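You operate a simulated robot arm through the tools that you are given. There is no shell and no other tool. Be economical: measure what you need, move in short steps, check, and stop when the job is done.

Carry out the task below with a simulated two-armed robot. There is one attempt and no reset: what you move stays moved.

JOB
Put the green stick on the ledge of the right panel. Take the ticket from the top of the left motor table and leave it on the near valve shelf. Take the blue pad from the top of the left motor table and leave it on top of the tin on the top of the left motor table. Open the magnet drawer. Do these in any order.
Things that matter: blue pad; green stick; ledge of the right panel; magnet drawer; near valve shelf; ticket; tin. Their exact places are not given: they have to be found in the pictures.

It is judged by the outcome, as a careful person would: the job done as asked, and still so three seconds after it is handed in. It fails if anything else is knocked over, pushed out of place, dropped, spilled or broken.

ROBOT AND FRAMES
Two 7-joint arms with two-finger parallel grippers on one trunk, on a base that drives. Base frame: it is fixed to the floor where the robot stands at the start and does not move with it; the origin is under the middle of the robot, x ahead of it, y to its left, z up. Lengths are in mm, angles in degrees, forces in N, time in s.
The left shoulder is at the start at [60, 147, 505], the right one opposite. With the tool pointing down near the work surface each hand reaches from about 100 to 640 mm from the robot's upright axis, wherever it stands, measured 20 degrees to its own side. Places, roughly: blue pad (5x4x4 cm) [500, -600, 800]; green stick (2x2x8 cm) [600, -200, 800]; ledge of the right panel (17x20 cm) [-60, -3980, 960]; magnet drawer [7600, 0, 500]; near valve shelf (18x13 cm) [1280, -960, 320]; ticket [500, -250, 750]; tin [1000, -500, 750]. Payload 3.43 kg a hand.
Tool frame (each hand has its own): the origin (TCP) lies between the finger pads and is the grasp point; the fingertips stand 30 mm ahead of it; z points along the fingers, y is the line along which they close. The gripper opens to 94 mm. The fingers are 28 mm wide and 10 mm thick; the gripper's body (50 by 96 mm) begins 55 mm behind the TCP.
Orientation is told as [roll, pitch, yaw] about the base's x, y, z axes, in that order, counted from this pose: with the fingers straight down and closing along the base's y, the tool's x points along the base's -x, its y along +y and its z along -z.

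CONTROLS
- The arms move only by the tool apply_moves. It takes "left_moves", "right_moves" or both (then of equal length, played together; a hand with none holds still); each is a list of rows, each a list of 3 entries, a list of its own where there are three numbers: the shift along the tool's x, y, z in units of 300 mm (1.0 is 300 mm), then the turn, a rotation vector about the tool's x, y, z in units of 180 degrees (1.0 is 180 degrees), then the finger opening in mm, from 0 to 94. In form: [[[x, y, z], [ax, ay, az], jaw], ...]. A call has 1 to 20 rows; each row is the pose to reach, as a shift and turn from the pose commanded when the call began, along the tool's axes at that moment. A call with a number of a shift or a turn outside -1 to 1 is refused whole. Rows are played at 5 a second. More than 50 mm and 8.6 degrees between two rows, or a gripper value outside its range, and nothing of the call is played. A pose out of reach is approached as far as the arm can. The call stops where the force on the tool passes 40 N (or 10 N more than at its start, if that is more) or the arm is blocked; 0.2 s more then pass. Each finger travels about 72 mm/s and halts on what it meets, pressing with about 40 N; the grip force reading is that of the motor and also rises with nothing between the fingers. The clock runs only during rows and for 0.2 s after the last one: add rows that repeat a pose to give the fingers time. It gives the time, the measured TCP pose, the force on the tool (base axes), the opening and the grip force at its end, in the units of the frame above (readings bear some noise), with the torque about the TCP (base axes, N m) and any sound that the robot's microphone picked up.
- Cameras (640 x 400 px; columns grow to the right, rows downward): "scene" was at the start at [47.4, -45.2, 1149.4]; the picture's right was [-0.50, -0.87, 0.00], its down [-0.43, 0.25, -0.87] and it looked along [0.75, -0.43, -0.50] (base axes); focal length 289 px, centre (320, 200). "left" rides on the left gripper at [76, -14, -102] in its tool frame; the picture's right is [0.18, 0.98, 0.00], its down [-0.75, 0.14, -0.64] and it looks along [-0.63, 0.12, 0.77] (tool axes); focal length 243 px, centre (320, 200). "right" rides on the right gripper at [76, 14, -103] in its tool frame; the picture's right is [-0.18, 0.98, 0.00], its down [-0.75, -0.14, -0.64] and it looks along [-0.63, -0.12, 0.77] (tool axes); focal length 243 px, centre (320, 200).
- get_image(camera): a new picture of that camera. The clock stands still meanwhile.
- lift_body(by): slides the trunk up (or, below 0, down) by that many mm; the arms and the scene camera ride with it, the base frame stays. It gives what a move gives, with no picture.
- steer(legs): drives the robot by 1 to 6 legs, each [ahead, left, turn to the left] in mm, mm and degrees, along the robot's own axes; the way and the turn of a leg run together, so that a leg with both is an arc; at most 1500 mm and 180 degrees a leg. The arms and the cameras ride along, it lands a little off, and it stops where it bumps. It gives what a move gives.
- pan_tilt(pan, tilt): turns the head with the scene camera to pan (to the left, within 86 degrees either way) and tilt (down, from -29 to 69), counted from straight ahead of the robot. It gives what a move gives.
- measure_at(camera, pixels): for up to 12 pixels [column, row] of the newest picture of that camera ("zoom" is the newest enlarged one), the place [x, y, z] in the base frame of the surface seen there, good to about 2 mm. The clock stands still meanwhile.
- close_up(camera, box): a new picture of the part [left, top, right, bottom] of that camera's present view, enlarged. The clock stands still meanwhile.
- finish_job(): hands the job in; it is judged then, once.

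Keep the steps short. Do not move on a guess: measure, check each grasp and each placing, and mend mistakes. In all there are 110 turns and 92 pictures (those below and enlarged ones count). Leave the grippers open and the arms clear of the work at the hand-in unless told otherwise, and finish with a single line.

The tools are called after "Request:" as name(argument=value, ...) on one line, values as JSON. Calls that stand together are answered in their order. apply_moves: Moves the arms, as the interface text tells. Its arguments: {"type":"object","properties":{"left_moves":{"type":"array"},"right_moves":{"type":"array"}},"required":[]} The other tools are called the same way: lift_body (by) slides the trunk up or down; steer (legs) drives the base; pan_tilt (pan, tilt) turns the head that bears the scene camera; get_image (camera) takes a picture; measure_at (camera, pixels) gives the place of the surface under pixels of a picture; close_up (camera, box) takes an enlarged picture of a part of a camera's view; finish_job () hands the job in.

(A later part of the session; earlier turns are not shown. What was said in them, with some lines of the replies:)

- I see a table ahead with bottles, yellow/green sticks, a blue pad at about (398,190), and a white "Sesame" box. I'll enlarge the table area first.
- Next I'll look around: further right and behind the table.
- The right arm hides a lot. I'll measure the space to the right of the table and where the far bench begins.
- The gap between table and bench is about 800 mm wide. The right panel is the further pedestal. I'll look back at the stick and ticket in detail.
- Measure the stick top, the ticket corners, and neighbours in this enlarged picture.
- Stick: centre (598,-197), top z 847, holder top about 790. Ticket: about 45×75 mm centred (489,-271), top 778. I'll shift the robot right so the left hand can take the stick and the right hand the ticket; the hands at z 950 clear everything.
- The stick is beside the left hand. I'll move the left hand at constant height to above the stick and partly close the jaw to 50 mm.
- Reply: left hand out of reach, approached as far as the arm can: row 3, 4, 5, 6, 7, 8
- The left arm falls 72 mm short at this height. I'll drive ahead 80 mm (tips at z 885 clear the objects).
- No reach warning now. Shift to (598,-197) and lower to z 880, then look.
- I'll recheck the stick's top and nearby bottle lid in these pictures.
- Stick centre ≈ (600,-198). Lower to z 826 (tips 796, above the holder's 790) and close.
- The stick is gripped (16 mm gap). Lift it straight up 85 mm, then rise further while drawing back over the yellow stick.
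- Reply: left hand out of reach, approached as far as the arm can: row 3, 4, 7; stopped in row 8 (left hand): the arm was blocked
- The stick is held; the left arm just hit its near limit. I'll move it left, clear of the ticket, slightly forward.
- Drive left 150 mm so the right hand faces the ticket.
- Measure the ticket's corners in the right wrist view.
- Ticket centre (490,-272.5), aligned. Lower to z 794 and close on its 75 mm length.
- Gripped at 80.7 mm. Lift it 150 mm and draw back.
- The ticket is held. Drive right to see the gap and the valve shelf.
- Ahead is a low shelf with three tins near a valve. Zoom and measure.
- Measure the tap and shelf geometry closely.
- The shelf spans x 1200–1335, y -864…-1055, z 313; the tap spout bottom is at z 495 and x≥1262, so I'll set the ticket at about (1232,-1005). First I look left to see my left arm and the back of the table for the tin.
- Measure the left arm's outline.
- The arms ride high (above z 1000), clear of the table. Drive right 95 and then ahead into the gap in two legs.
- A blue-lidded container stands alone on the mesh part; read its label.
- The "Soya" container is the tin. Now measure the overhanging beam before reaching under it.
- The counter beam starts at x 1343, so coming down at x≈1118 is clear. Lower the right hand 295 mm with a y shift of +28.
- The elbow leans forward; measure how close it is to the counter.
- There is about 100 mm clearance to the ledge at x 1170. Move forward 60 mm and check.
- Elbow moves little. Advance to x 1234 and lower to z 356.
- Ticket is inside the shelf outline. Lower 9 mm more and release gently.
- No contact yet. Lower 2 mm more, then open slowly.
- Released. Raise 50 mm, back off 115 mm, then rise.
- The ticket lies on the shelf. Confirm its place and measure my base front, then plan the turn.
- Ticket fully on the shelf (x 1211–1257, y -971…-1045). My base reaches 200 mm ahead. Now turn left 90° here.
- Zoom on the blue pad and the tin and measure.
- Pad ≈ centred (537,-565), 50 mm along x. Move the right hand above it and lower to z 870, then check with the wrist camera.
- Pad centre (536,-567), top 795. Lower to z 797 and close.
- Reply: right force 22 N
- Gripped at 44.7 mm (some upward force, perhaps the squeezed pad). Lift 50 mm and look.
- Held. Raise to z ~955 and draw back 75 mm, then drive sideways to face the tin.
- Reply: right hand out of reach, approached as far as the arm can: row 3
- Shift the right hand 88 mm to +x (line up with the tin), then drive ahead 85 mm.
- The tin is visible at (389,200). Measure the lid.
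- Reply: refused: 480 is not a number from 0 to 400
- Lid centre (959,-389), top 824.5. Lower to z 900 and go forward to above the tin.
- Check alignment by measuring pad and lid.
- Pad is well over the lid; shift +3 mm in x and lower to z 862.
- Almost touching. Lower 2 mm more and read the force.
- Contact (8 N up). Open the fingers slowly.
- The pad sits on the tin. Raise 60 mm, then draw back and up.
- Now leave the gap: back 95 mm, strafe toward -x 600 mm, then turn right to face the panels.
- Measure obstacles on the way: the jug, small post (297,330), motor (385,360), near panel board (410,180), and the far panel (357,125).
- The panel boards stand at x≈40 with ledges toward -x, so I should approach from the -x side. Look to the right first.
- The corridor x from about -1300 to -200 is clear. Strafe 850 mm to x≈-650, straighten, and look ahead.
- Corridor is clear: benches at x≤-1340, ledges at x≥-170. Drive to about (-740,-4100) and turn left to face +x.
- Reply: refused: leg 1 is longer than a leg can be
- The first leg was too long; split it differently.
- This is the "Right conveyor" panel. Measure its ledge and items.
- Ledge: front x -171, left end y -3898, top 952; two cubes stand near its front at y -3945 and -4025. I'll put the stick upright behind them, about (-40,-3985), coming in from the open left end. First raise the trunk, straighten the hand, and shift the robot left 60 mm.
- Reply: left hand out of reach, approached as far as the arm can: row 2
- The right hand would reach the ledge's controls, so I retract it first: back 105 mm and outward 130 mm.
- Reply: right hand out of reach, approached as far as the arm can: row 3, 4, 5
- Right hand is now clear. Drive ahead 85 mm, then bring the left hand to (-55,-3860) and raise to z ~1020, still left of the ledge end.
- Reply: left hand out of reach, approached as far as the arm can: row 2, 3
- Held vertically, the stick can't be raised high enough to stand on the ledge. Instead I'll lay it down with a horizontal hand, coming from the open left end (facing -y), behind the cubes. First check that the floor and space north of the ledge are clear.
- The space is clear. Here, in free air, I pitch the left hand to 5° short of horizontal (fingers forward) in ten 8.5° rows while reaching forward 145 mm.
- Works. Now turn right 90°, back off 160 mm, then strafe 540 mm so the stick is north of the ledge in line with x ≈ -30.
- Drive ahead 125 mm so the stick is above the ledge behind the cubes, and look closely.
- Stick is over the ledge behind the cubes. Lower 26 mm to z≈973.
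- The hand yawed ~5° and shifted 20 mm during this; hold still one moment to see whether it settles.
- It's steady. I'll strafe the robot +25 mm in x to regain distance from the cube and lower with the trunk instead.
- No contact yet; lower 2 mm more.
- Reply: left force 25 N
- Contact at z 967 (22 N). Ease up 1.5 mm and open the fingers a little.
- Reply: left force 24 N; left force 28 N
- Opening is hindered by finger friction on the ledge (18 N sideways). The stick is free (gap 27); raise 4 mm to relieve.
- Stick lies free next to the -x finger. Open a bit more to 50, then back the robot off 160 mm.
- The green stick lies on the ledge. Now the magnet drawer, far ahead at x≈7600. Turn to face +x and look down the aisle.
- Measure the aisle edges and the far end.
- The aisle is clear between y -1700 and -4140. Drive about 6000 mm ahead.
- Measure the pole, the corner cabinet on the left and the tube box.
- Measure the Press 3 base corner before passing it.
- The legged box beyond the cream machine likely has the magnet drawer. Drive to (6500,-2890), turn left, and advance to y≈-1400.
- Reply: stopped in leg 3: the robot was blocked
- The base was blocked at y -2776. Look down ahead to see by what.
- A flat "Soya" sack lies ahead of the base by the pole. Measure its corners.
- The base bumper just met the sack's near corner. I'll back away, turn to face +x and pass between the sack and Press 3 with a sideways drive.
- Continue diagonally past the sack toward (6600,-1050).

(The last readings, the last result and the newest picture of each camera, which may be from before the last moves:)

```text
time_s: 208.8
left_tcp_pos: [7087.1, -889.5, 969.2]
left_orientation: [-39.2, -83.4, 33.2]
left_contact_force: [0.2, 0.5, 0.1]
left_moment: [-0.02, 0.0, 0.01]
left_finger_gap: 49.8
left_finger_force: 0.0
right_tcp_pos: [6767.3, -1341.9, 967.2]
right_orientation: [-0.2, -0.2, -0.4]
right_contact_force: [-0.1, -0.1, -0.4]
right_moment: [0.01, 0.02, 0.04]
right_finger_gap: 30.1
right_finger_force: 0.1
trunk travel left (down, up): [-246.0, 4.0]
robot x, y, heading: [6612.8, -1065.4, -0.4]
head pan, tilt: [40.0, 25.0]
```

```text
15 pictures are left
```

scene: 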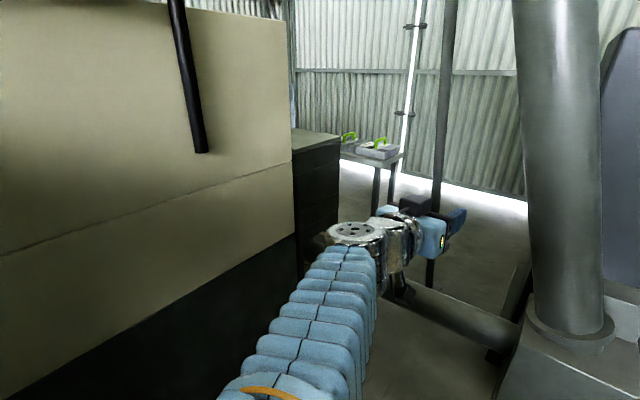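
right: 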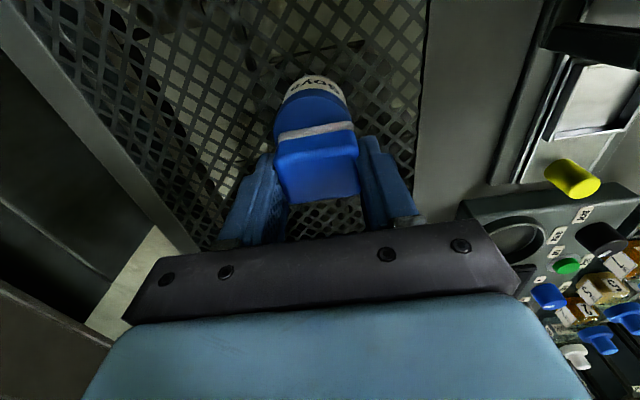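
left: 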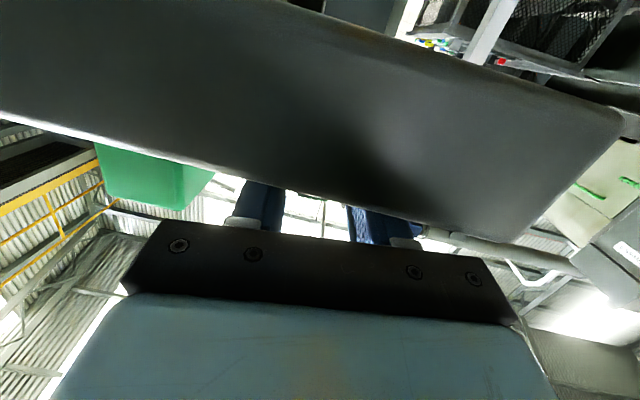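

Zoom on the box for labels or a drawer front.

Request:
close_up(camera="scene", box=[280, 120, 440, 260])

Request:
measure_at(camera="scene", pixels=[[290, 60], [296, 240], [338, 150], [300, 180], [325, 180], [380, 150], [460, 310], [500, 360], [340, 140], [430, 270], [520, 300], [310, 132]])

```text
2.86 times, centred on (360, 190) of scene
```

zoom: 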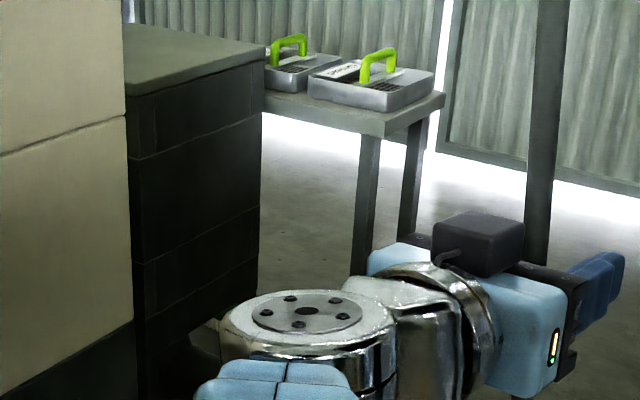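

```text
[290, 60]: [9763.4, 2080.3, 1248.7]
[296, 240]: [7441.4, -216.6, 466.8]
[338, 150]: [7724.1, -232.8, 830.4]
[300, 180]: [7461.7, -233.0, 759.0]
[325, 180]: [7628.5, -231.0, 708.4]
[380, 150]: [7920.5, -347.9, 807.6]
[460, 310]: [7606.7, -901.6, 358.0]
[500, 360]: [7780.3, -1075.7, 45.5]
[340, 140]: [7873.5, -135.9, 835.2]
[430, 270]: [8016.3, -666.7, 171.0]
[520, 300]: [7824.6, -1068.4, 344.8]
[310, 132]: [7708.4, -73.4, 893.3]
```

No drawer handle shows on this (-y) side; it is likely on the far side. Look left to see whether there's a way around the cream machine's west end.

Request:
pan_tilt(pan=86, tilt=15)

Request:
get_image(camera="scene")

```text
time_s: 209.9
left_tcp_pos: [7087.1, -889.7, 970.2]
left_orientation: [-39.3, -83.4, 33.2]
left_contact_force: [-0.1, 0.1, -0.8]
left_moment: [-0.02, 0.0, 0.04]
left_finger_gap: 50.0
left_finger_force: 0.1
right_tcp_pos: [6766.4, -1341.2, 966.9]
right_orientation: [-0.2, -0.2, -0.4]
right_contact_force: [-0.4, 0.4, 0.1]
right_moment: [0.03, -0.03, 0.01]
right_finger_gap: 30.0
right_finger_force: 0.1
trunk travel left (down, up): [-246.0, 4.0]
robot x, y, heading: [6609.0, -1065.3, -0.4]
head pan, tilt: [85.9, 15.0]
```

```text
13 pictures are left
```

scene: 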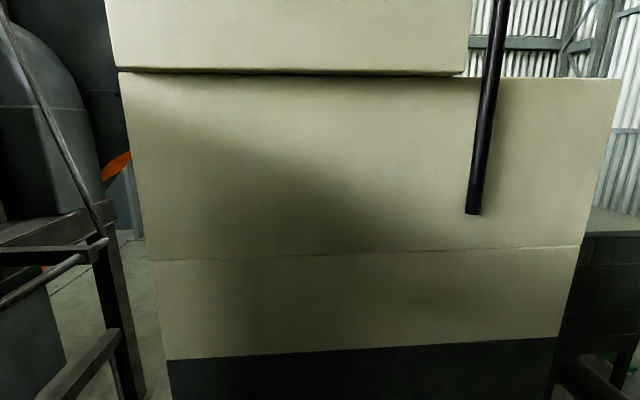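

There's a gap on the left with floor running through. Measure its width and beyond.

Request:
measure_at(camera="scene", pixels=[[125, 340], [160, 330], [150, 370], [130, 270], [70, 270], [135, 230], [115, 190], [100, 250], [60, 340], [165, 380], [40, 150], [630, 370]])

```text
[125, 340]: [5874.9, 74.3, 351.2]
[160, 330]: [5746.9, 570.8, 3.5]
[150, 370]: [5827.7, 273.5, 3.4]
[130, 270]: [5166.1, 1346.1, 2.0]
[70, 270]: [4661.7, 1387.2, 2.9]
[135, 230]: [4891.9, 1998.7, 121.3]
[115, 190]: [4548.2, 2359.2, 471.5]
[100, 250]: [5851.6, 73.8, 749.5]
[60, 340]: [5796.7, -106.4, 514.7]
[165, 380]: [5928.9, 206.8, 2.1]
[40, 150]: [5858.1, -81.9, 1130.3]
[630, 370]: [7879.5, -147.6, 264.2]
```

The gap is only ~360 mm, too narrow. Floor on the north side (y≈600–1400) looks clear, so I'll go back out the way I came and around through the start area. First retrace past the sack.

Request:
steer(legs=[[-100, -440, 0], [-160, -350, 0], [-100, -100, 0], [-130, -30, 0], [0, -950, 0.4], [-1490, 0, 0]])

Request:
steer(legs=[[-1490, 0, 0], [-1490, 0, 0], [-1490, 0, 0], [-750, 0, 0]])

```text
time_s: 228.0
left_tcp_pos: [5090.1, -2739.6, 969.2]
left_orientation: [-39.3, -83.4, 32.6]
left_contact_force: [-0.3, -0.2, 0.8]
left_moment: [0.02, 0.02, 0.01]
left_finger_gap: 49.9
left_finger_force: 0.1
right_tcp_pos: [4764.0, -3189.5, 967.0]
right_orientation: [-0.2, -0.1, -0.8]
right_contact_force: [0.6, 0.2, 0.0]
right_moment: [0.04, -0.03, 0.01]
right_finger_gap: 29.6
right_finger_force: 0.1
trunk travel left (down, up): [-246.0, 4.0]
robot x, y, heading: [4609.4, -2912.9, -0.8]
head pan, tilt: [85.9, 15.0]
```

```text
time_s: 253.0
left_tcp_pos: [-128.3, -2724.5, 970.5]
left_orientation: [-39.2, -83.4, 33.7]
left_contact_force: [0.5, 0.2, 0.1]
left_moment: [-0.01, 0.01, 0.03]
left_finger_gap: 50.0
left_finger_force: 0.1
right_tcp_pos: [-444.6, -3178.4, 966.3]
right_orientation: [-0.2, -0.1, 0.3]
right_contact_force: [0.6, 0.3, 0.4]
right_moment: [0.0, -0.01, -0.01]
right_finger_gap: 30.0
right_finger_force: 0.0
trunk travel left (down, up): [-246.0, 4.0]
robot x, y, heading: [-607.0, -2905.8, -0.2]
head pan, tilt: [85.9, 15.0]
```

Turn to face +y and drive north past the near panel to y≈-500, then look.

Request:
steer(legs=[[0, 0, 90], [1200, 80, 0], [1200, 0, 0]])

Request:
pan_tilt(pan=-30, tilt=15)

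Request:
get_image(camera="scene")

```text
time_s: 267.4
left_tcp_pos: [-871.4, -211.4, 970.0]
left_orientation: [-39.7, -83.4, 124.6]
left_contact_force: [4.8, -45.3, 0.5]
left_moment: [0.35, 0.04, 1.24]
left_finger_gap: 44.6
left_finger_force: 0.2
right_tcp_pos: [-413.4, -521.9, 967.2]
right_orientation: [-0.2, -0.4, 90.7]
right_contact_force: [0.1, 0.2, 0.3]
right_moment: [0.02, 0.0, 0.05]
right_finger_gap: 29.7
right_finger_force: 0.0
trunk travel left (down, up): [-246.0, 4.0]
robot x, y, heading: [-687.7, -682.6, 90.5]
head pan, tilt: [85.9, 15.0]
stopped in leg 3: the force on the tool passed its limit at 173 N (the readings are from after the stop); the commanded pose is now the measured one
```

```text
time_s: 269.3
left_tcp_pos: [-872.3, -210.6, 969.4]
left_orientation: [-39.7, -83.3, 124.8]
left_contact_force: [5.1, -56.7, 1.7]
left_moment: [0.51, 0.11, 1.45]
left_finger_gap: 43.8
left_finger_force: 0.1
right_tcp_pos: [-413.5, -521.9, 967.0]
right_orientation: [-0.1, -0.4, 90.5]
right_contact_force: [0.1, 1.4, -0.7]
right_moment: [0.04, 0.0, 0.02]
right_finger_gap: 30.0
right_finger_force: 0.0
trunk travel left (down, up): [-246.0, 4.0]
robot x, y, heading: [-688.8, -680.2, 90.5]
head pan, tilt: [-30.0, 15.0]
```

```text
12 pictures are left
```

scene: 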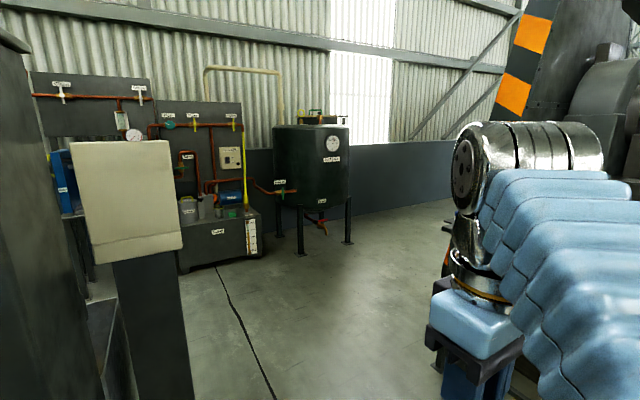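

The left hand bumped something. Back off at once and look at it.

Request:
steer(legs=[[-200, 0, 0]])

Request:
pan_tilt(pan=12, tilt=20)

Request:
get_image(camera="scene")

```text
time_s: 270.9
left_tcp_pos: [-872.0, -406.5, 967.0]
left_orientation: [-38.4, -83.1, 123.4]
left_contact_force: [0.9, -0.1, 0.3]
left_moment: [0.01, -0.03, 0.01]
left_finger_gap: 50.0
left_finger_force: 0.1
right_tcp_pos: [-413.4, -718.0, 965.5]
right_orientation: [-0.2, -0.1, 90.5]
right_contact_force: [-0.2, -0.8, -0.5]
right_moment: [0.02, 0.01, 0.03]
right_finger_gap: 30.2
right_finger_force: 0.1
trunk travel left (down, up): [-246.0, 4.0]
robot x, y, heading: [-686.5, -880.7, 90.2]
head pan, tilt: [-30.0, 15.0]
```

```text
time_s: 272.0
left_tcp_pos: [-872.8, -406.2, 967.0]
left_orientation: [-38.4, -83.1, 123.6]
left_contact_force: [-0.2, -0.3, 0.3]
left_moment: [-0.01, -0.03, 0.03]
left_finger_gap: 49.9
left_finger_force: 0.0
right_tcp_pos: [-412.9, -718.4, 966.1]
right_orientation: [-0.1, -0.1, 90.6]
right_contact_force: [-0.3, -0.2, 0.0]
right_moment: [-0.02, -0.02, 0.01]
right_finger_gap: 30.4
right_finger_force: 0.1
trunk travel left (down, up): [-246.0, 4.0]
robot x, y, heading: [-688.4, -880.9, 90.4]
head pan, tilt: [12.0, 20.0]
```

```text
11 pictures are left
```

scene: 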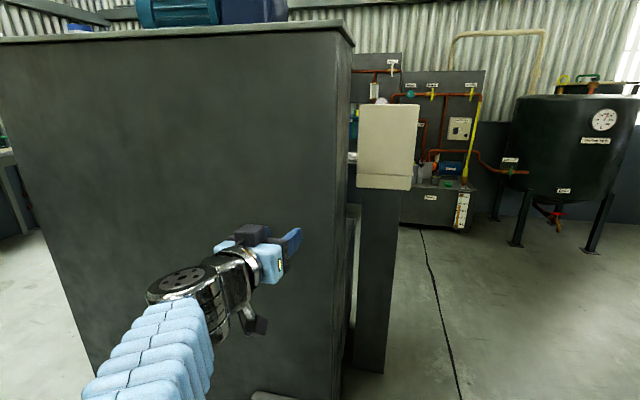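

It was a big fixed cabinet; nothing seems displaced. Measure the passage on its right.

Request:
measure_at(camera="scene", pixels=[[335, 200], [345, 300], [410, 140], [380, 280], [365, 370], [450, 350], [450, 205], [520, 245], [590, 250], [480, 230], [420, 240], [600, 340]])

```text
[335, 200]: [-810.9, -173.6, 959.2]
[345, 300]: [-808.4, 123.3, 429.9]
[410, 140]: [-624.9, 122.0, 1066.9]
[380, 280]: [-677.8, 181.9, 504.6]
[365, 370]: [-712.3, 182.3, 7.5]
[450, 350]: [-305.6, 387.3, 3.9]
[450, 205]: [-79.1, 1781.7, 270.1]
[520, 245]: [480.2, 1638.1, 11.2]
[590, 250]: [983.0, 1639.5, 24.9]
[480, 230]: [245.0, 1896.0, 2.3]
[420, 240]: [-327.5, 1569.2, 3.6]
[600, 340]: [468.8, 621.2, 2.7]
```

Passage is fine at x≈-90. Strafe right, drive north to y≈970, and turn to face +x.

Request:
steer(legs=[[0, -600, 0], [950, 0, 0], [900, 0, 0], [0, 0, -90]])

Request:
pan_tilt(pan=-3, tilt=12)

Request:
get_image(camera="scene")

```text
time_s: 288.2
left_tcp_pos: [376.3, 1152.9, 967.5]
left_orientation: [-38.5, -83.1, 32.8]
left_contact_force: [0.2, 0.0, 0.0]
left_moment: [-0.03, -0.01, -0.02]
left_finger_gap: 50.1
left_finger_force: 0.1
right_tcp_pos: [57.6, 700.5, 967.1]
right_orientation: [-0.1, -0.1, -0.3]
right_contact_force: [-0.6, -0.1, -0.4]
right_moment: [-0.04, 0.01, -0.01]
right_finger_gap: 29.9
right_finger_force: 0.1
trunk travel left (down, up): [-246.0, 4.0]
robot x, y, heading: [-101.0, 978.6, -0.7]
head pan, tilt: [12.0, 20.0]
```

```text
time_s: 289.0
left_tcp_pos: [375.7, 1153.7, 967.4]
left_orientation: [-38.5, -83.1, 32.7]
left_contact_force: [0.0, 0.0, -0.1]
left_moment: [0.03, -0.03, -0.03]
left_finger_gap: 50.3
left_finger_force: 0.1
right_tcp_pos: [57.8, 699.6, 966.9]
right_orientation: [-0.1, 0.0, -0.4]
right_contact_force: [-0.5, 0.3, 0.4]
right_moment: [-0.04, 0.0, -0.01]
right_finger_gap: 29.8
right_finger_force: 0.1
trunk travel left (down, up): [-246.0, 4.0]
robot x, y, heading: [-103.0, 973.3, -0.5]
head pan, tilt: [-3.0, 12.0]
```

```text
10 pictures are left
```

scene: 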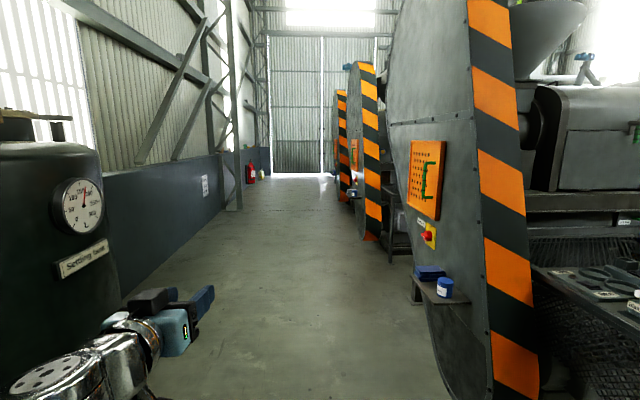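

A clear corridor. Measure its edges.

Request:
measure_at(camera="scene", pixels=[[440, 290], [415, 300], [372, 240], [345, 200], [105, 240], [232, 208], [390, 255], [430, 340], [252, 175], [320, 165], [350, 188], [300, 250]])

```text
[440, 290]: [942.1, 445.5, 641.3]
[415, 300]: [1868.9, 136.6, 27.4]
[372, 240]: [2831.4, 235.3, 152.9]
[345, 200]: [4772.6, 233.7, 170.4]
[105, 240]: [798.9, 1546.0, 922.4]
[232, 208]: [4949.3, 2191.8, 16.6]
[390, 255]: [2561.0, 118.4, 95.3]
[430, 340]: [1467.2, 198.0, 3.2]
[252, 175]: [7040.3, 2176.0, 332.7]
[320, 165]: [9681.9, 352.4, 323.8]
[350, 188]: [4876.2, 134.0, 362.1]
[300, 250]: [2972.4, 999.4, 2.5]
```

Drive 6600 mm along y≈980.

Request:
steer(legs=[[1490, 20, 0.5], [1490, 0, 0], [1490, 0, 0], [1490, 0, 0], [640, 0, 0]])

Request:
pan_tilt(pan=-40, tilt=22)

Request:
get_image(camera="scene")

```text
time_s: 320.4
left_tcp_pos: [6967.2, 1263.1, 966.3]
left_orientation: [-38.5, -83.1, 34.0]
left_contact_force: [0.0, -0.7, -0.2]
left_moment: [0.01, -0.01, -0.02]
left_finger_gap: 50.0
left_finger_force: 0.1
right_tcp_pos: [6659.6, 801.8, 966.4]
right_orientation: [-0.1, -0.2, 1.0]
right_contact_force: [-0.7, -0.3, 0.2]
right_moment: [0.02, -0.01, -0.03]
right_finger_gap: 30.1
right_finger_force: 0.2
trunk travel left (down, up): [-246.0, 4.0]
robot x, y, heading: [6493.0, 1075.8, 0.9]
head pan, tilt: [-3.0, 12.0]
```

```text
time_s: 321.5
left_tcp_pos: [6966.0, 1263.3, 966.8]
left_orientation: [-38.5, -83.1, 34.2]
left_contact_force: [0.3, 0.5, 0.1]
left_moment: [0.03, 0.01, 0.01]
left_finger_gap: 50.1
left_finger_force: 0.0
right_tcp_pos: [6659.4, 802.1, 965.9]
right_orientation: [-0.1, -0.1, 1.0]
right_contact_force: [-0.3, 0.5, -0.8]
right_moment: [-0.03, -0.06, 0.0]
right_finger_gap: 30.0
right_finger_force: 0.1
trunk travel left (down, up): [-246.0, 4.0]
robot x, y, heading: [6492.2, 1074.4, 1.0]
head pan, tilt: [-40.0, 22.0]
```

```text
9 pictures are left
```

scene: 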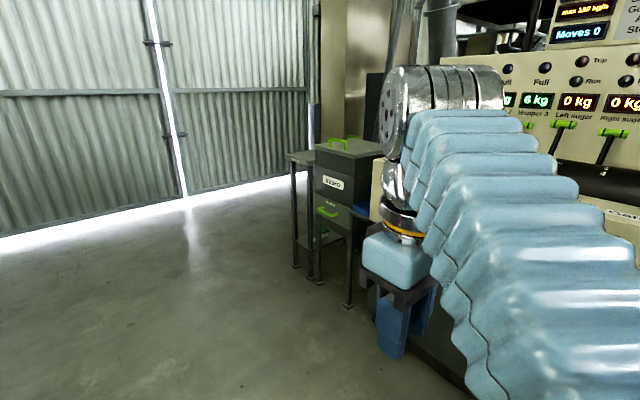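

The box's front faces this side, with a label and a green handle at about (327,210). Zoom and measure.

Request:
close_up(camera="scene", box=[285, 130, 385, 250])

Request:
measure_at(camera="scene", pixels=[[327, 210], [318, 208], [337, 214], [320, 190], [318, 172], [348, 195], [350, 300], [340, 142], [375, 150], [320, 150], [295, 260], [345, 230]])

```text
3.33 times, centred on (335, 190) of scene
```

zoom: 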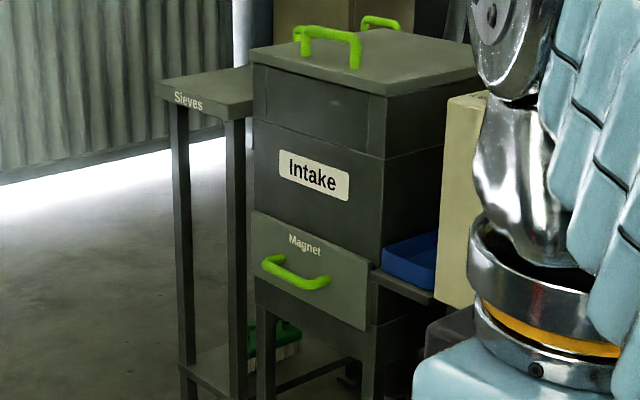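

```text
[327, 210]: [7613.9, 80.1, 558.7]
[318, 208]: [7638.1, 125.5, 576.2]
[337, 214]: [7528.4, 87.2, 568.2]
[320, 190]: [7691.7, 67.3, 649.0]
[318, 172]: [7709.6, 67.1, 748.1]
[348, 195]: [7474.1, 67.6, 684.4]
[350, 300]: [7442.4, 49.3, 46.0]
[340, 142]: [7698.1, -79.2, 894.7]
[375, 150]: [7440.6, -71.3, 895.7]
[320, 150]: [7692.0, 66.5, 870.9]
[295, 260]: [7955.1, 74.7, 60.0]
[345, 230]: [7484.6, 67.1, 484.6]
```

This is the "Magnet" drawer: handle bar at x 7530–7640, y≈125, z≈573. Measure the console at right that my right arm must clear, and handle details.

Request:
measure_at(camera="scene", pixels=[[560, 120], [535, 90], [620, 190], [600, 135], [500, 40], [560, 180], [375, 215], [610, 40]])

Request:
measure_at(camera="zoom", pixels=[[268, 263], [295, 277], [325, 281], [280, 270], [310, 282], [255, 240], [365, 300], [255, 70], [380, 85], [330, 40]])

```text
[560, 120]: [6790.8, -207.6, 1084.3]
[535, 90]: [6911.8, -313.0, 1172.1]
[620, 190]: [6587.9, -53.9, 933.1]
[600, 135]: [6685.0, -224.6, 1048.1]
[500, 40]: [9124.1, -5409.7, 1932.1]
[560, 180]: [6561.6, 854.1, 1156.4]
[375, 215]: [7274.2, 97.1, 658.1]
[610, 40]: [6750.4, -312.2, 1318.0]
```

```text
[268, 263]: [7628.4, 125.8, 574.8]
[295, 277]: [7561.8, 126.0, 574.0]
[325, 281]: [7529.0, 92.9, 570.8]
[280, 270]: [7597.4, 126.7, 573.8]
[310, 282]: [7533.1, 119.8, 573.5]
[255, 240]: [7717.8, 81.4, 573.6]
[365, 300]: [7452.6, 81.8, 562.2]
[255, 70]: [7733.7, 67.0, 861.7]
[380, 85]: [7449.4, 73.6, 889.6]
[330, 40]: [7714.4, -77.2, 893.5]
```

Drive to x≈7395, turn to face the drawer (-y), and lower the trunk 200 mm.

Request:
steer(legs=[[905, 0, 0], [0, 0, -91]])

Request:
lift_body(by=-200)

Request:
apply_moves(left_moves=[[[0, 0, 0], [0, 0, 0.045], 60], [[0, 0, 0], [0, 0, 0.09], 60], [[0, 0, 0], [0, 0, 0.135], 60], [[0, 0, 0], [0, 0, 0.18], 60], [[0, 0, 0], [0, 0, 0.225], 60], [[0, 0, 0], [0, 0, 0.27], 60], [[0, 0, 0], [0, 0, 0.315], 60], [[0, 0, 0], [0, 0, 0.36], 60], [[0, 0, 0], [0, 0, 0.405], 60], [[0, 0, 0], [0, 0, 0.45], 60], [[0, 0, 0], [0, 0, 0.49], 60]])

```text
time_s: 330.1
left_tcp_pos: [7582.1, 605.5, 968.1]
left_orientation: [-38.5, -83.1, -57.2]
left_contact_force: [0.7, -0.2, 0.2]
left_moment: [-0.03, 0.04, 0.01]
left_finger_gap: 49.8
left_finger_force: 0.1
right_tcp_pos: [7126.8, 923.6, 966.9]
right_orientation: [-0.1, -0.1, -90.2]
right_contact_force: [0.9, -0.4, -0.5]
right_moment: [-0.04, 0.0, -0.03]
right_finger_gap: 30.2
right_finger_force: 0.0
trunk travel left (down, up): [-246.0, 4.0]
robot x, y, heading: [7400.1, 1084.4, -90.5]
head pan, tilt: [-40.0, 22.0]
```

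```text
time_s: 332.3
left_tcp_pos: [7582.6, 605.6, 767.5]
left_orientation: [-38.5, -83.0, -57.2]
left_contact_force: [0.0, 0.2, -0.1]
left_moment: [0.01, 0.01, -0.02]
left_finger_gap: 49.9
left_finger_force: 0.0
right_tcp_pos: [7126.9, 922.7, 765.7]
right_orientation: [0.0, -0.2, -90.3]
right_contact_force: [0.2, -0.2, -0.2]
right_moment: [0.0, -0.01, 0.02]
right_finger_gap: 29.8
right_finger_force: 0.2
trunk travel left (down, up): [-46.0, 204.0]
robot x, y, heading: [7402.2, 1083.0, -90.4]
head pan, tilt: [-40.0, 22.0]
```

```text
time_s: 332.9
left_tcp_pos: [7540.1, 616.7, 777.5]
left_orientation: [0.4, -87.0, -109.0]
left_contact_force: [0.1, -0.3, -0.6]
left_moment: [0.0, 0.01, 0.01]
left_finger_gap: 59.9
left_finger_force: 0.1
right_tcp_pos: [7126.3, 922.7, 767.2]
right_orientation: [-0.1, -0.2, -90.2]
right_contact_force: [-0.6, 0.4, -0.2]
right_moment: [0.05, 0.02, 0.05]
right_finger_gap: 30.0
right_finger_force: 0.1
trunk travel left (down, up): [-46.0, 204.0]
robot x, y, heading: [7405.0, 1083.4, -90.3]
head pan, tilt: [-40.0, 22.0]
stopped in row 2 (left hand): the arm was blocked; the commanded pose is now the measured one
```

That direction hits a joint limit. Try the opposite twist.

Request:
apply_moves(left_moves=[[[0, 0, 0], [0, 0, -0.045], 60], [[0, 0, 0], [0, 0, -0.09], 60], [[0, 0, 0], [0, 0, -0.135], 60], [[0, 0, 0], [0, 0, -0.18], 60], [[0, 0, 0], [0, 0, -0.225], 60], [[0, 0, 0], [0, 0, -0.27], 60], [[0, 0, 0], [0, 0, -0.315], 60], [[0, 0, 0], [0, 0, -0.36], 60], [[0, 0, 0], [0, 0, -0.405], 60], [[0, 0, 0], [0, 0, -0.45], 60], [[0, 0, 0], [0, 0, -0.49], 60]])

```text
time_s: 333.8
left_tcp_pos: [7514.6, 629.5, 787.6]
left_orientation: [-89.5, -57.1, -27.9]
left_contact_force: [0.5, 0.6, 0.4]
left_moment: [-0.01, 0.02, -0.01]
left_finger_gap: 60.1
left_finger_force: 0.1
right_tcp_pos: [7127.9, 923.8, 767.2]
right_orientation: [-0.2, -0.2, -90.2]
right_contact_force: [1.2, 0.1, -0.1]
right_moment: [0.0, -0.03, -0.03]
right_finger_gap: 29.9
right_finger_force: 0.0
trunk travel left (down, up): [-46.0, 204.0]
robot x, y, heading: [7402.0, 1082.6, -90.4]
head pan, tilt: [-40.0, 22.0]
stopped in row 4 (left hand): the arm was blocked; the commanded pose is now the measured one
```

The left wrist can't twist there. I'll instead hook the handle with the right hand, fingers pointing down: rear finger behind the bar. First retract the left hand back and up, raise the trunk 100 mm, and bring the right hand forward, opened to 60.

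Request:
apply_moves(left_moves=[[[-0.068, -0.047, -0.112], [0, 0, 0], 60], [[-0.137, -0.094, -0.224], [0, 0, 0], 60], [[-0.205, -0.14, -0.335], [0, 0, 0], 60], [[-0.273, -0.187, -0.447], [0, 0, 0], 60]])

Request:
lift_body(by=100)

Request:
apply_moves(right_moves=[[[-0.13, 0.07, 0], [0, 0, 0], 40], [[-0.26, 0.14, 0], [0, 0, 0], 50], [[-0.39, 0.21, 0], [0, 0, 0], 60], [[-0.52, 0.28, 0], [0, 0, 0], 60], [[-0.66, 0.35, 0], [0, 0, 0], 60], [[-0.793, 0.417, 0], [0, 0, 0], 60]])

```text
time_s: 334.8
left_tcp_pos: [7526.9, 695.7, 884.3]
left_orientation: [-89.4, -57.4, -28.0]
left_contact_force: [0.1, 0.2, 0.2]
left_moment: [-0.01, -0.01, -0.02]
left_finger_gap: 60.1
left_finger_force: 0.0
left hand out of reach, approached as far as the arm can: row 2, 3, 4
right_tcp_pos: [7127.2, 924.0, 768.2]
right_orientation: [-0.1, 0.0, -90.2]
right_contact_force: [0.2, 0.6, -0.9]
right_moment: [-0.01, 0.01, -0.01]
right_finger_gap: 30.0
right_finger_force: 0.0
trunk travel left (down, up): [-46.0, 204.0]
robot x, y, heading: [7401.0, 1081.4, -90.6]
head pan, tilt: [-40.0, 22.0]
```

```text
time_s: 336.1
left_tcp_pos: [7527.3, 695.8, 983.9]
left_orientation: [-89.4, -57.2, -27.9]
left_contact_force: [0.0, 0.5, 0.2]
left_moment: [0.0, 0.0, -0.03]
left_finger_gap: 60.2
left_finger_force: 0.0
right_tcp_pos: [7126.8, 924.8, 865.5]
right_orientation: [-0.1, -0.1, -90.2]
right_contact_force: [-0.5, 0.2, 0.4]
right_moment: [-0.02, -0.01, 0.0]
right_finger_gap: 29.9
right_finger_force: 0.1
trunk travel left (down, up): [-146.0, 104.0]
robot x, y, heading: [7404.4, 1083.8, -90.8]
head pan, tilt: [-40.0, 22.0]
```

```text
time_s: 337.5
left_tcp_pos: [7527.3, 696.6, 984.6]
left_orientation: [-89.6, -57.2, -27.9]
left_contact_force: [-0.1, 0.5, 0.8]
left_moment: [0.03, -0.02, 0.03]
left_finger_gap: 60.3
left_finger_force: 0.0
right_tcp_pos: [7251.0, 686.8, 868.5]
right_orientation: [-0.1, -0.3, -90.0]
right_contact_force: [0.1, 0.8, 0.7]
right_moment: [-0.05, -0.01, 0.01]
right_finger_gap: 59.8
right_finger_force: 0.0
trunk travel left (down, up): [-146.0, 104.0]
robot x, y, heading: [7402.9, 1079.8, -90.8]
head pan, tilt: [-40.0, 22.0]
```

Right hand is at z 868, pointing down. Drive left 335 and ahead 440 so it stands in front of the drawer, then lower it to z ~660.

Request:
steer(legs=[[0, 332, 0.8], [440, 0, 0]])

Request:
apply_moves(right_moves=[[[0, 0, 0.16], [0, 0, 0], 60], [[0, 0, 0.32], [0, 0, 0], 60], [[0, 0, 0.48], [0, 0, 0], 60], [[0, 0, 0.62], [0, 0, 0], 60], [[0, 0, 0.7], [0, 0, 0], 60]])

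Request:
get_image(camera="right")

```text
time_s: 342.0
left_tcp_pos: [7865.4, 254.8, 984.5]
left_orientation: [-89.3, -57.2, -26.9]
left_contact_force: [-0.5, -1.0, -0.6]
left_moment: [-0.03, 0.02, -0.02]
left_finger_gap: 60.0
left_finger_force: 0.1
right_tcp_pos: [7590.4, 241.5, 867.2]
right_orientation: [-0.1, -0.1, -89.2]
right_contact_force: [1.0, -0.6, 0.4]
right_moment: [0.0, 0.03, -0.01]
right_finger_gap: 60.1
right_finger_force: 0.2
trunk travel left (down, up): [-146.0, 104.0]
robot x, y, heading: [7733.0, 642.4, -89.4]
head pan, tilt: [-40.0, 22.0]
```

```text
time_s: 343.2
left_tcp_pos: [7864.9, 255.0, 984.2]
left_orientation: [-89.4, -57.1, -27.0]
left_contact_force: [0.6, 0.4, -0.4]
left_moment: [0.02, -0.01, 0.01]
left_finger_gap: 60.2
left_finger_force: 0.0
right_tcp_pos: [7589.7, 240.4, 659.3]
right_orientation: [-0.1, -0.1, -89.4]
right_contact_force: [-0.3, -0.2, 0.9]
right_moment: [0.02, -0.01, -0.04]
right_finger_gap: 59.9
right_finger_force: 0.1
trunk travel left (down, up): [-146.0, 104.0]
robot x, y, heading: [7734.9, 642.9, -89.7]
head pan, tilt: [-40.0, 22.0]
```

```text
7 pictures are left
```

right: 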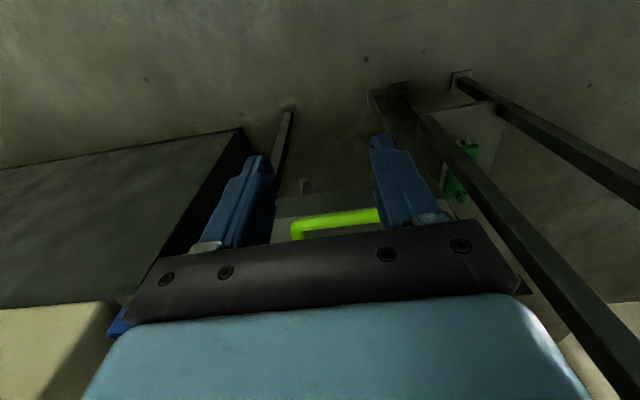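

The fingers close along x here, so I need a 90° twist about the tool axis. Measure the handle in this view and twist.

Request:
measure_at(camera="right", pixels=[[340, 221], [300, 230], [375, 215], [340, 228], [296, 240], [280, 225], [345, 190]])

Request:
apply_moves(right_moves=[[[0, 0, 0], [0, 0, -0.045], 60], [[0, 0, 0], [0, 0, -0.09], 60], [[0, 0, 0], [0, 0, -0.135], 60], [[0, 0, 0], [0, 0, -0.18], 60], [[0, 0, 0], [0, 0, -0.225], 60], [[0, 0, 0], [0, 0, -0.27], 60], [[0, 0, 0], [0, 0, -0.315], 60], [[0, 0, 0], [0, 0, -0.36], 60], [[0, 0, 0], [0, 0, -0.405], 60], [[0, 0, 0], [0, 0, -0.45], 60], [[0, 0, 0], [0, 0, -0.497], 60]])

```text
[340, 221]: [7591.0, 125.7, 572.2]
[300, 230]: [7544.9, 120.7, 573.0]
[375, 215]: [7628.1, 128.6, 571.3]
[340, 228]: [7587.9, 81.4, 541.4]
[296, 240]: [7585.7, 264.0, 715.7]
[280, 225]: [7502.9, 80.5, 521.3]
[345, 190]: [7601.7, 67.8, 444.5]
```

```text
time_s: 345.6
left_tcp_pos: [7865.3, 253.9, 984.5]
left_orientation: [-89.4, -57.1, -27.0]
left_contact_force: [-0.1, -0.2, 0.5]
left_moment: [0.03, 0.03, 0.0]
left_finger_gap: 60.1
left_finger_force: 0.0
right_tcp_pos: [7589.0, 240.1, 657.1]
right_orientation: [-0.2, 0.1, 0.5]
right_contact_force: [0.2, 0.4, 0.0]
right_moment: [-0.04, 0.01, 0.0]
right_finger_gap: 60.2
right_finger_force: 0.1
trunk travel left (down, up): [-146.0, 104.0]
robot x, y, heading: [7734.9, 639.6, -89.3]
head pan, tilt: [-40.0, 22.0]
```

Twist done; fingers now close along y. Move to y 135 at this height, then lower to z 584 so the rear finger drops behind the bar.

Request:
apply_moves(right_moves=[[[0, -0.12, 0], [0, 0, 0], 60], [[0, -0.24, 0], [0, 0, 0], 60], [[0, -0.348, 0], [0, 0, 0], 60], [[0, -0.348, 0.1], [0, 0, 0], 60], [[0, -0.348, 0.18], [0, 0, 0], 60], [[0, -0.348, 0.243], [0, 0, 0], 60]])

Request:
get_image(camera="right")

```text
time_s: 347.0
left_tcp_pos: [7865.7, 253.8, 983.3]
left_orientation: [-89.3, -57.2, -26.9]
left_contact_force: [0.1, 0.0, 0.2]
left_moment: [0.0, 0.02, -0.01]
left_finger_gap: 59.9
left_finger_force: 0.0
right_tcp_pos: [7589.6, 136.5, 584.1]
right_orientation: [-0.1, 0.1, 0.2]
right_contact_force: [0.8, -0.6, -0.1]
right_moment: [0.03, -0.01, -0.02]
right_finger_gap: 60.1
right_finger_force: 0.0
trunk travel left (down, up): [-146.0, 104.0]
robot x, y, heading: [7732.5, 647.0, -89.5]
head pan, tilt: [-40.0, 22.0]
```

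```text
6 pictures are left
```

right: 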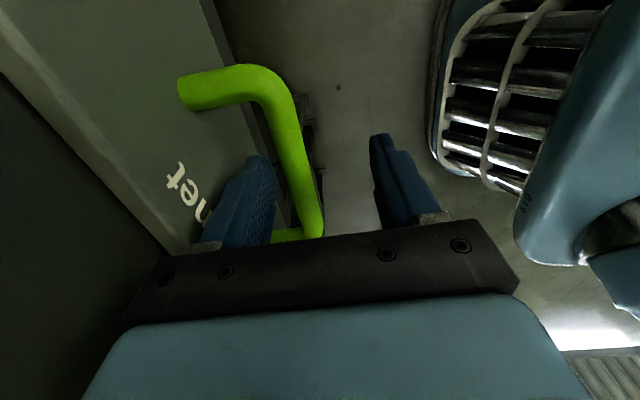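

The rear finger is behind the green bar. Pull gently by driving back 60 mm and check.

Request:
steer(legs=[[-60, 0, 0]])

Request:
measure_at(camera="right", pixels=[[290, 140], [190, 95]])

```text
time_s: 347.9
left_tcp_pos: [7864.5, 313.7, 985.2]
left_orientation: [-89.4, -57.2, -27.0]
left_contact_force: [0.1, 0.4, 0.2]
left_moment: [0.0, 0.01, 0.0]
left_finger_gap: 60.0
left_finger_force: 0.0
right_tcp_pos: [7589.9, 196.4, 585.2]
right_orientation: [-0.1, 0.1, 0.2]
right_contact_force: [-0.3, -0.7, 0.5]
right_moment: [0.0, 0.0, -0.02]
right_finger_gap: 59.9
right_finger_force: 0.1
trunk travel left (down, up): [-146.0, 104.0]
robot x, y, heading: [7734.8, 703.7, -89.5]
head pan, tilt: [-40.0, 22.0]
```

```text
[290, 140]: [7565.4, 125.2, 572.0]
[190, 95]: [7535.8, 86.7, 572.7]
```

Pull 90 mm further, then look.

Request:
steer(legs=[[-90, 0, 0]])

Request:
get_image(camera="right")

```text
time_s: 349.0
left_tcp_pos: [7863.6, 405.9, 983.6]
left_orientation: [-89.3, -57.2, -27.0]
left_contact_force: [0.0, 0.9, -0.2]
left_moment: [-0.03, -0.01, 0.02]
left_finger_gap: 60.0
left_finger_force: 0.1
right_tcp_pos: [7588.4, 286.6, 584.9]
right_orientation: [-0.1, 0.0, 0.2]
right_contact_force: [0.3, 0.2, 0.4]
right_moment: [0.0, -0.04, 0.02]
right_finger_gap: 60.0
right_finger_force: 0.1
trunk travel left (down, up): [-146.0, 104.0]
robot x, y, heading: [7732.6, 793.1, -89.7]
head pan, tilt: [-40.0, 22.0]
```

```text
5 pictures are left
```

right: 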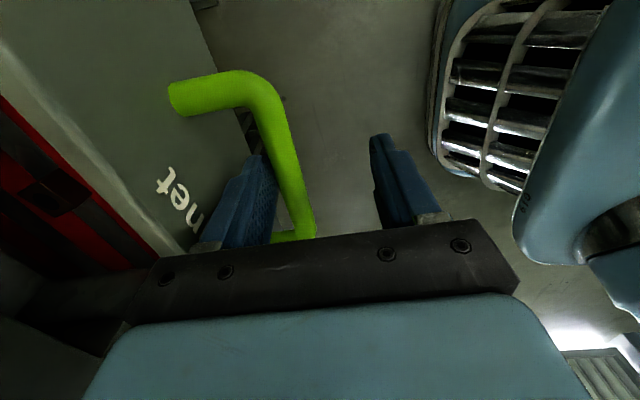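

The drawer is sliding out (~140 mm). Pull 60 mm more, watching the force.

Request:
steer(legs=[[-60, 0, 0]])

Request:
close_up(camera="scene", box=[250, 150, 640, 400])

```text
time_s: 350.0
left_tcp_pos: [7863.3, 466.5, 985.0]
left_orientation: [-89.5, -57.2, -27.0]
left_contact_force: [0.3, -0.1, 0.0]
left_moment: [-0.02, -0.01, 0.0]
left_finger_gap: 60.1
left_finger_force: 0.1
right_tcp_pos: [7587.6, 348.1, 584.2]
right_orientation: [-0.1, 0.0, 0.1]
right_contact_force: [0.5, -0.1, -0.3]
right_moment: [0.01, -0.02, 0.03]
right_finger_gap: 60.2
right_finger_force: 0.1
trunk travel left (down, up): [-146.0, 104.0]
robot x, y, heading: [7730.8, 852.0, -89.4]
head pan, tilt: [-40.0, 22.0]
```

```text
1.60 times, centred on (445, 275) of scene
```

zoom: 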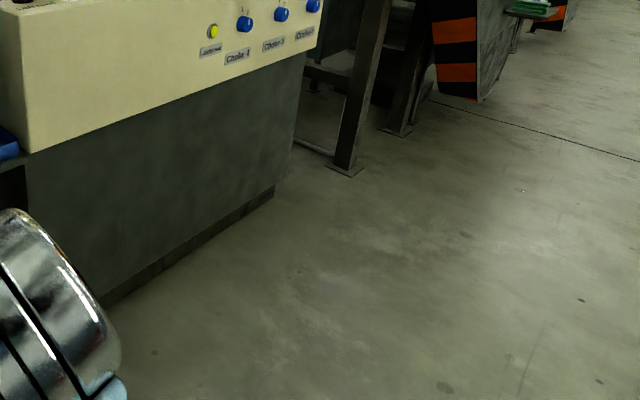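

Lift the hand clear of the bar, then back off and check with the scene camera.

Request:
apply_moves(right_moves=[[[0, -0.02, 0], [0, 0, 0], 60], [[0, -0.02, -0.1], [0, 0, 0], 60], [[0, -0.02, -0.25], [0, 0, 0], 60], [[0, -0.02, -0.4], [0, 0, 0], 60]])

Request:
steer(legs=[[-250, 0, 0]])

Request:
pan_tilt(pan=-10, tilt=30)

Request:
get_image(camera="scene")

```text
time_s: 351.0
left_tcp_pos: [7862.3, 465.2, 983.3]
left_orientation: [-89.4, -57.2, -27.1]
left_contact_force: [0.1, 0.7, 0.4]
left_moment: [-0.02, 0.0, 0.0]
left_finger_gap: 60.0
left_finger_force: 0.1
right_tcp_pos: [7587.6, 342.1, 704.3]
right_orientation: [-0.1, 0.1, 0.2]
right_contact_force: [0.3, -0.2, -0.3]
right_moment: [0.01, 0.0, -0.01]
right_finger_gap: 60.1
right_finger_force: 0.1
trunk travel left (down, up): [-146.0, 104.0]
robot x, y, heading: [7731.3, 853.6, -89.5]
head pan, tilt: [-40.0, 22.0]
```

```text
time_s: 352.8
left_tcp_pos: [7861.0, 717.3, 983.8]
left_orientation: [-89.3, -57.1, -27.0]
left_contact_force: [-0.8, 0.8, 0.5]
left_moment: [-0.01, 0.02, 0.02]
left_finger_gap: 59.9
left_finger_force: 0.0
right_tcp_pos: [7584.2, 593.6, 703.1]
right_orientation: [-0.1, 0.1, 0.1]
right_contact_force: [0.9, 0.4, -0.1]
right_moment: [-0.02, 0.0, 0.04]
right_finger_gap: 60.0
right_finger_force: 0.0
trunk travel left (down, up): [-146.0, 104.0]
robot x, y, heading: [7727.0, 1103.3, -89.2]
head pan, tilt: [-40.0, 22.0]
```

```text
time_s: 353.8
left_tcp_pos: [7860.9, 717.4, 985.5]
left_orientation: [-89.5, -57.2, -27.1]
left_contact_force: [-0.2, 0.2, 0.3]
left_moment: [0.02, -0.02, 0.0]
left_finger_gap: 60.2
left_finger_force: 0.1
right_tcp_pos: [7585.8, 593.1, 703.9]
right_orientation: [-0.1, 0.1, 0.1]
right_contact_force: [0.4, -0.1, -1.9]
right_moment: [0.01, -0.01, 0.02]
right_finger_gap: 59.8
right_finger_force: 0.0
trunk travel left (down, up): [-146.0, 104.0]
robot x, y, heading: [7732.0, 1104.1, -89.4]
head pan, tilt: [-10.0, 30.0]
```

```text
3 pictures are left
5 turns are left
```

scene: 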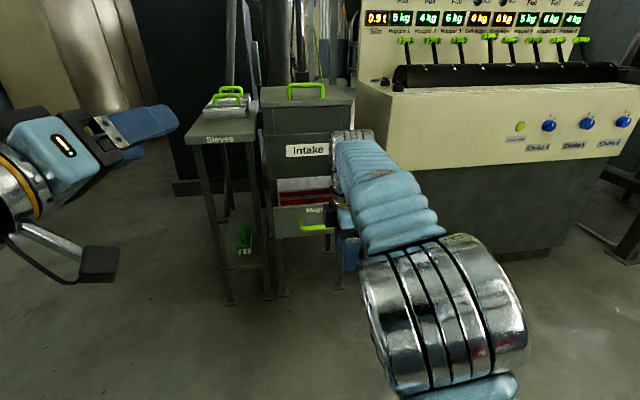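

The drawer stands open. Confirm its position and open both grippers fully.

Request:
measure_at(camera="scene", pixels=[[316, 227], [290, 225], [300, 195]])

Request:
apply_moves(left_moves=[[[0, 0, 0], [0, 0, 0], 80], [[0, 0, 0], [0, 0, 0], 94], [[0, 0, 0], [0, 0, 0], 94]], right_moves=[[[0, 0, 0], [0, 0, 0], 80], [[0, 0, 0], [0, 0, 0], 94], [[0, 0, 0], [0, 0, 0], 94]])

```text
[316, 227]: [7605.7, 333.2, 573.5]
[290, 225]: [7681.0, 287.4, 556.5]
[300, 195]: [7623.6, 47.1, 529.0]
```

```text
time_s: 354.6
left_tcp_pos: [7860.8, 716.9, 983.6]
left_orientation: [-89.4, -57.3, -27.0]
left_contact_force: [0.2, -0.9, -0.6]
left_moment: [0.0, 0.01, 0.0]
left_finger_gap: 94.1
left_finger_force: 0.0
right_tcp_pos: [7584.3, 593.2, 703.4]
right_orientation: [-0.1, 0.1, 0.1]
right_contact_force: [0.4, -0.2, 1.1]
right_moment: [-0.01, 0.0, -0.01]
right_finger_gap: 93.8
right_finger_force: 0.0
trunk travel left (down, up): [-146.0, 104.0]
robot x, y, heading: [7729.5, 1103.1, -89.7]
head pan, tilt: [-10.0, 30.0]
4 turns are left
```

The drawer front has moved about 206 mm out (from y 81 to y 287). All four tasks are done, so I hand in.

Request:
finish_job()

```text
The job is handed in.
```

All four tasks are done and handed in: the stick lies on the right panel's ledge, the ticket is on the near valve shelf, the blue pad is on the Soya tin, and the magnet drawer is about 206 mm open; on the way the base bumped a Soya sack on the floor and the left hand hit a fixed cabinet, and I saw nothing displaced.
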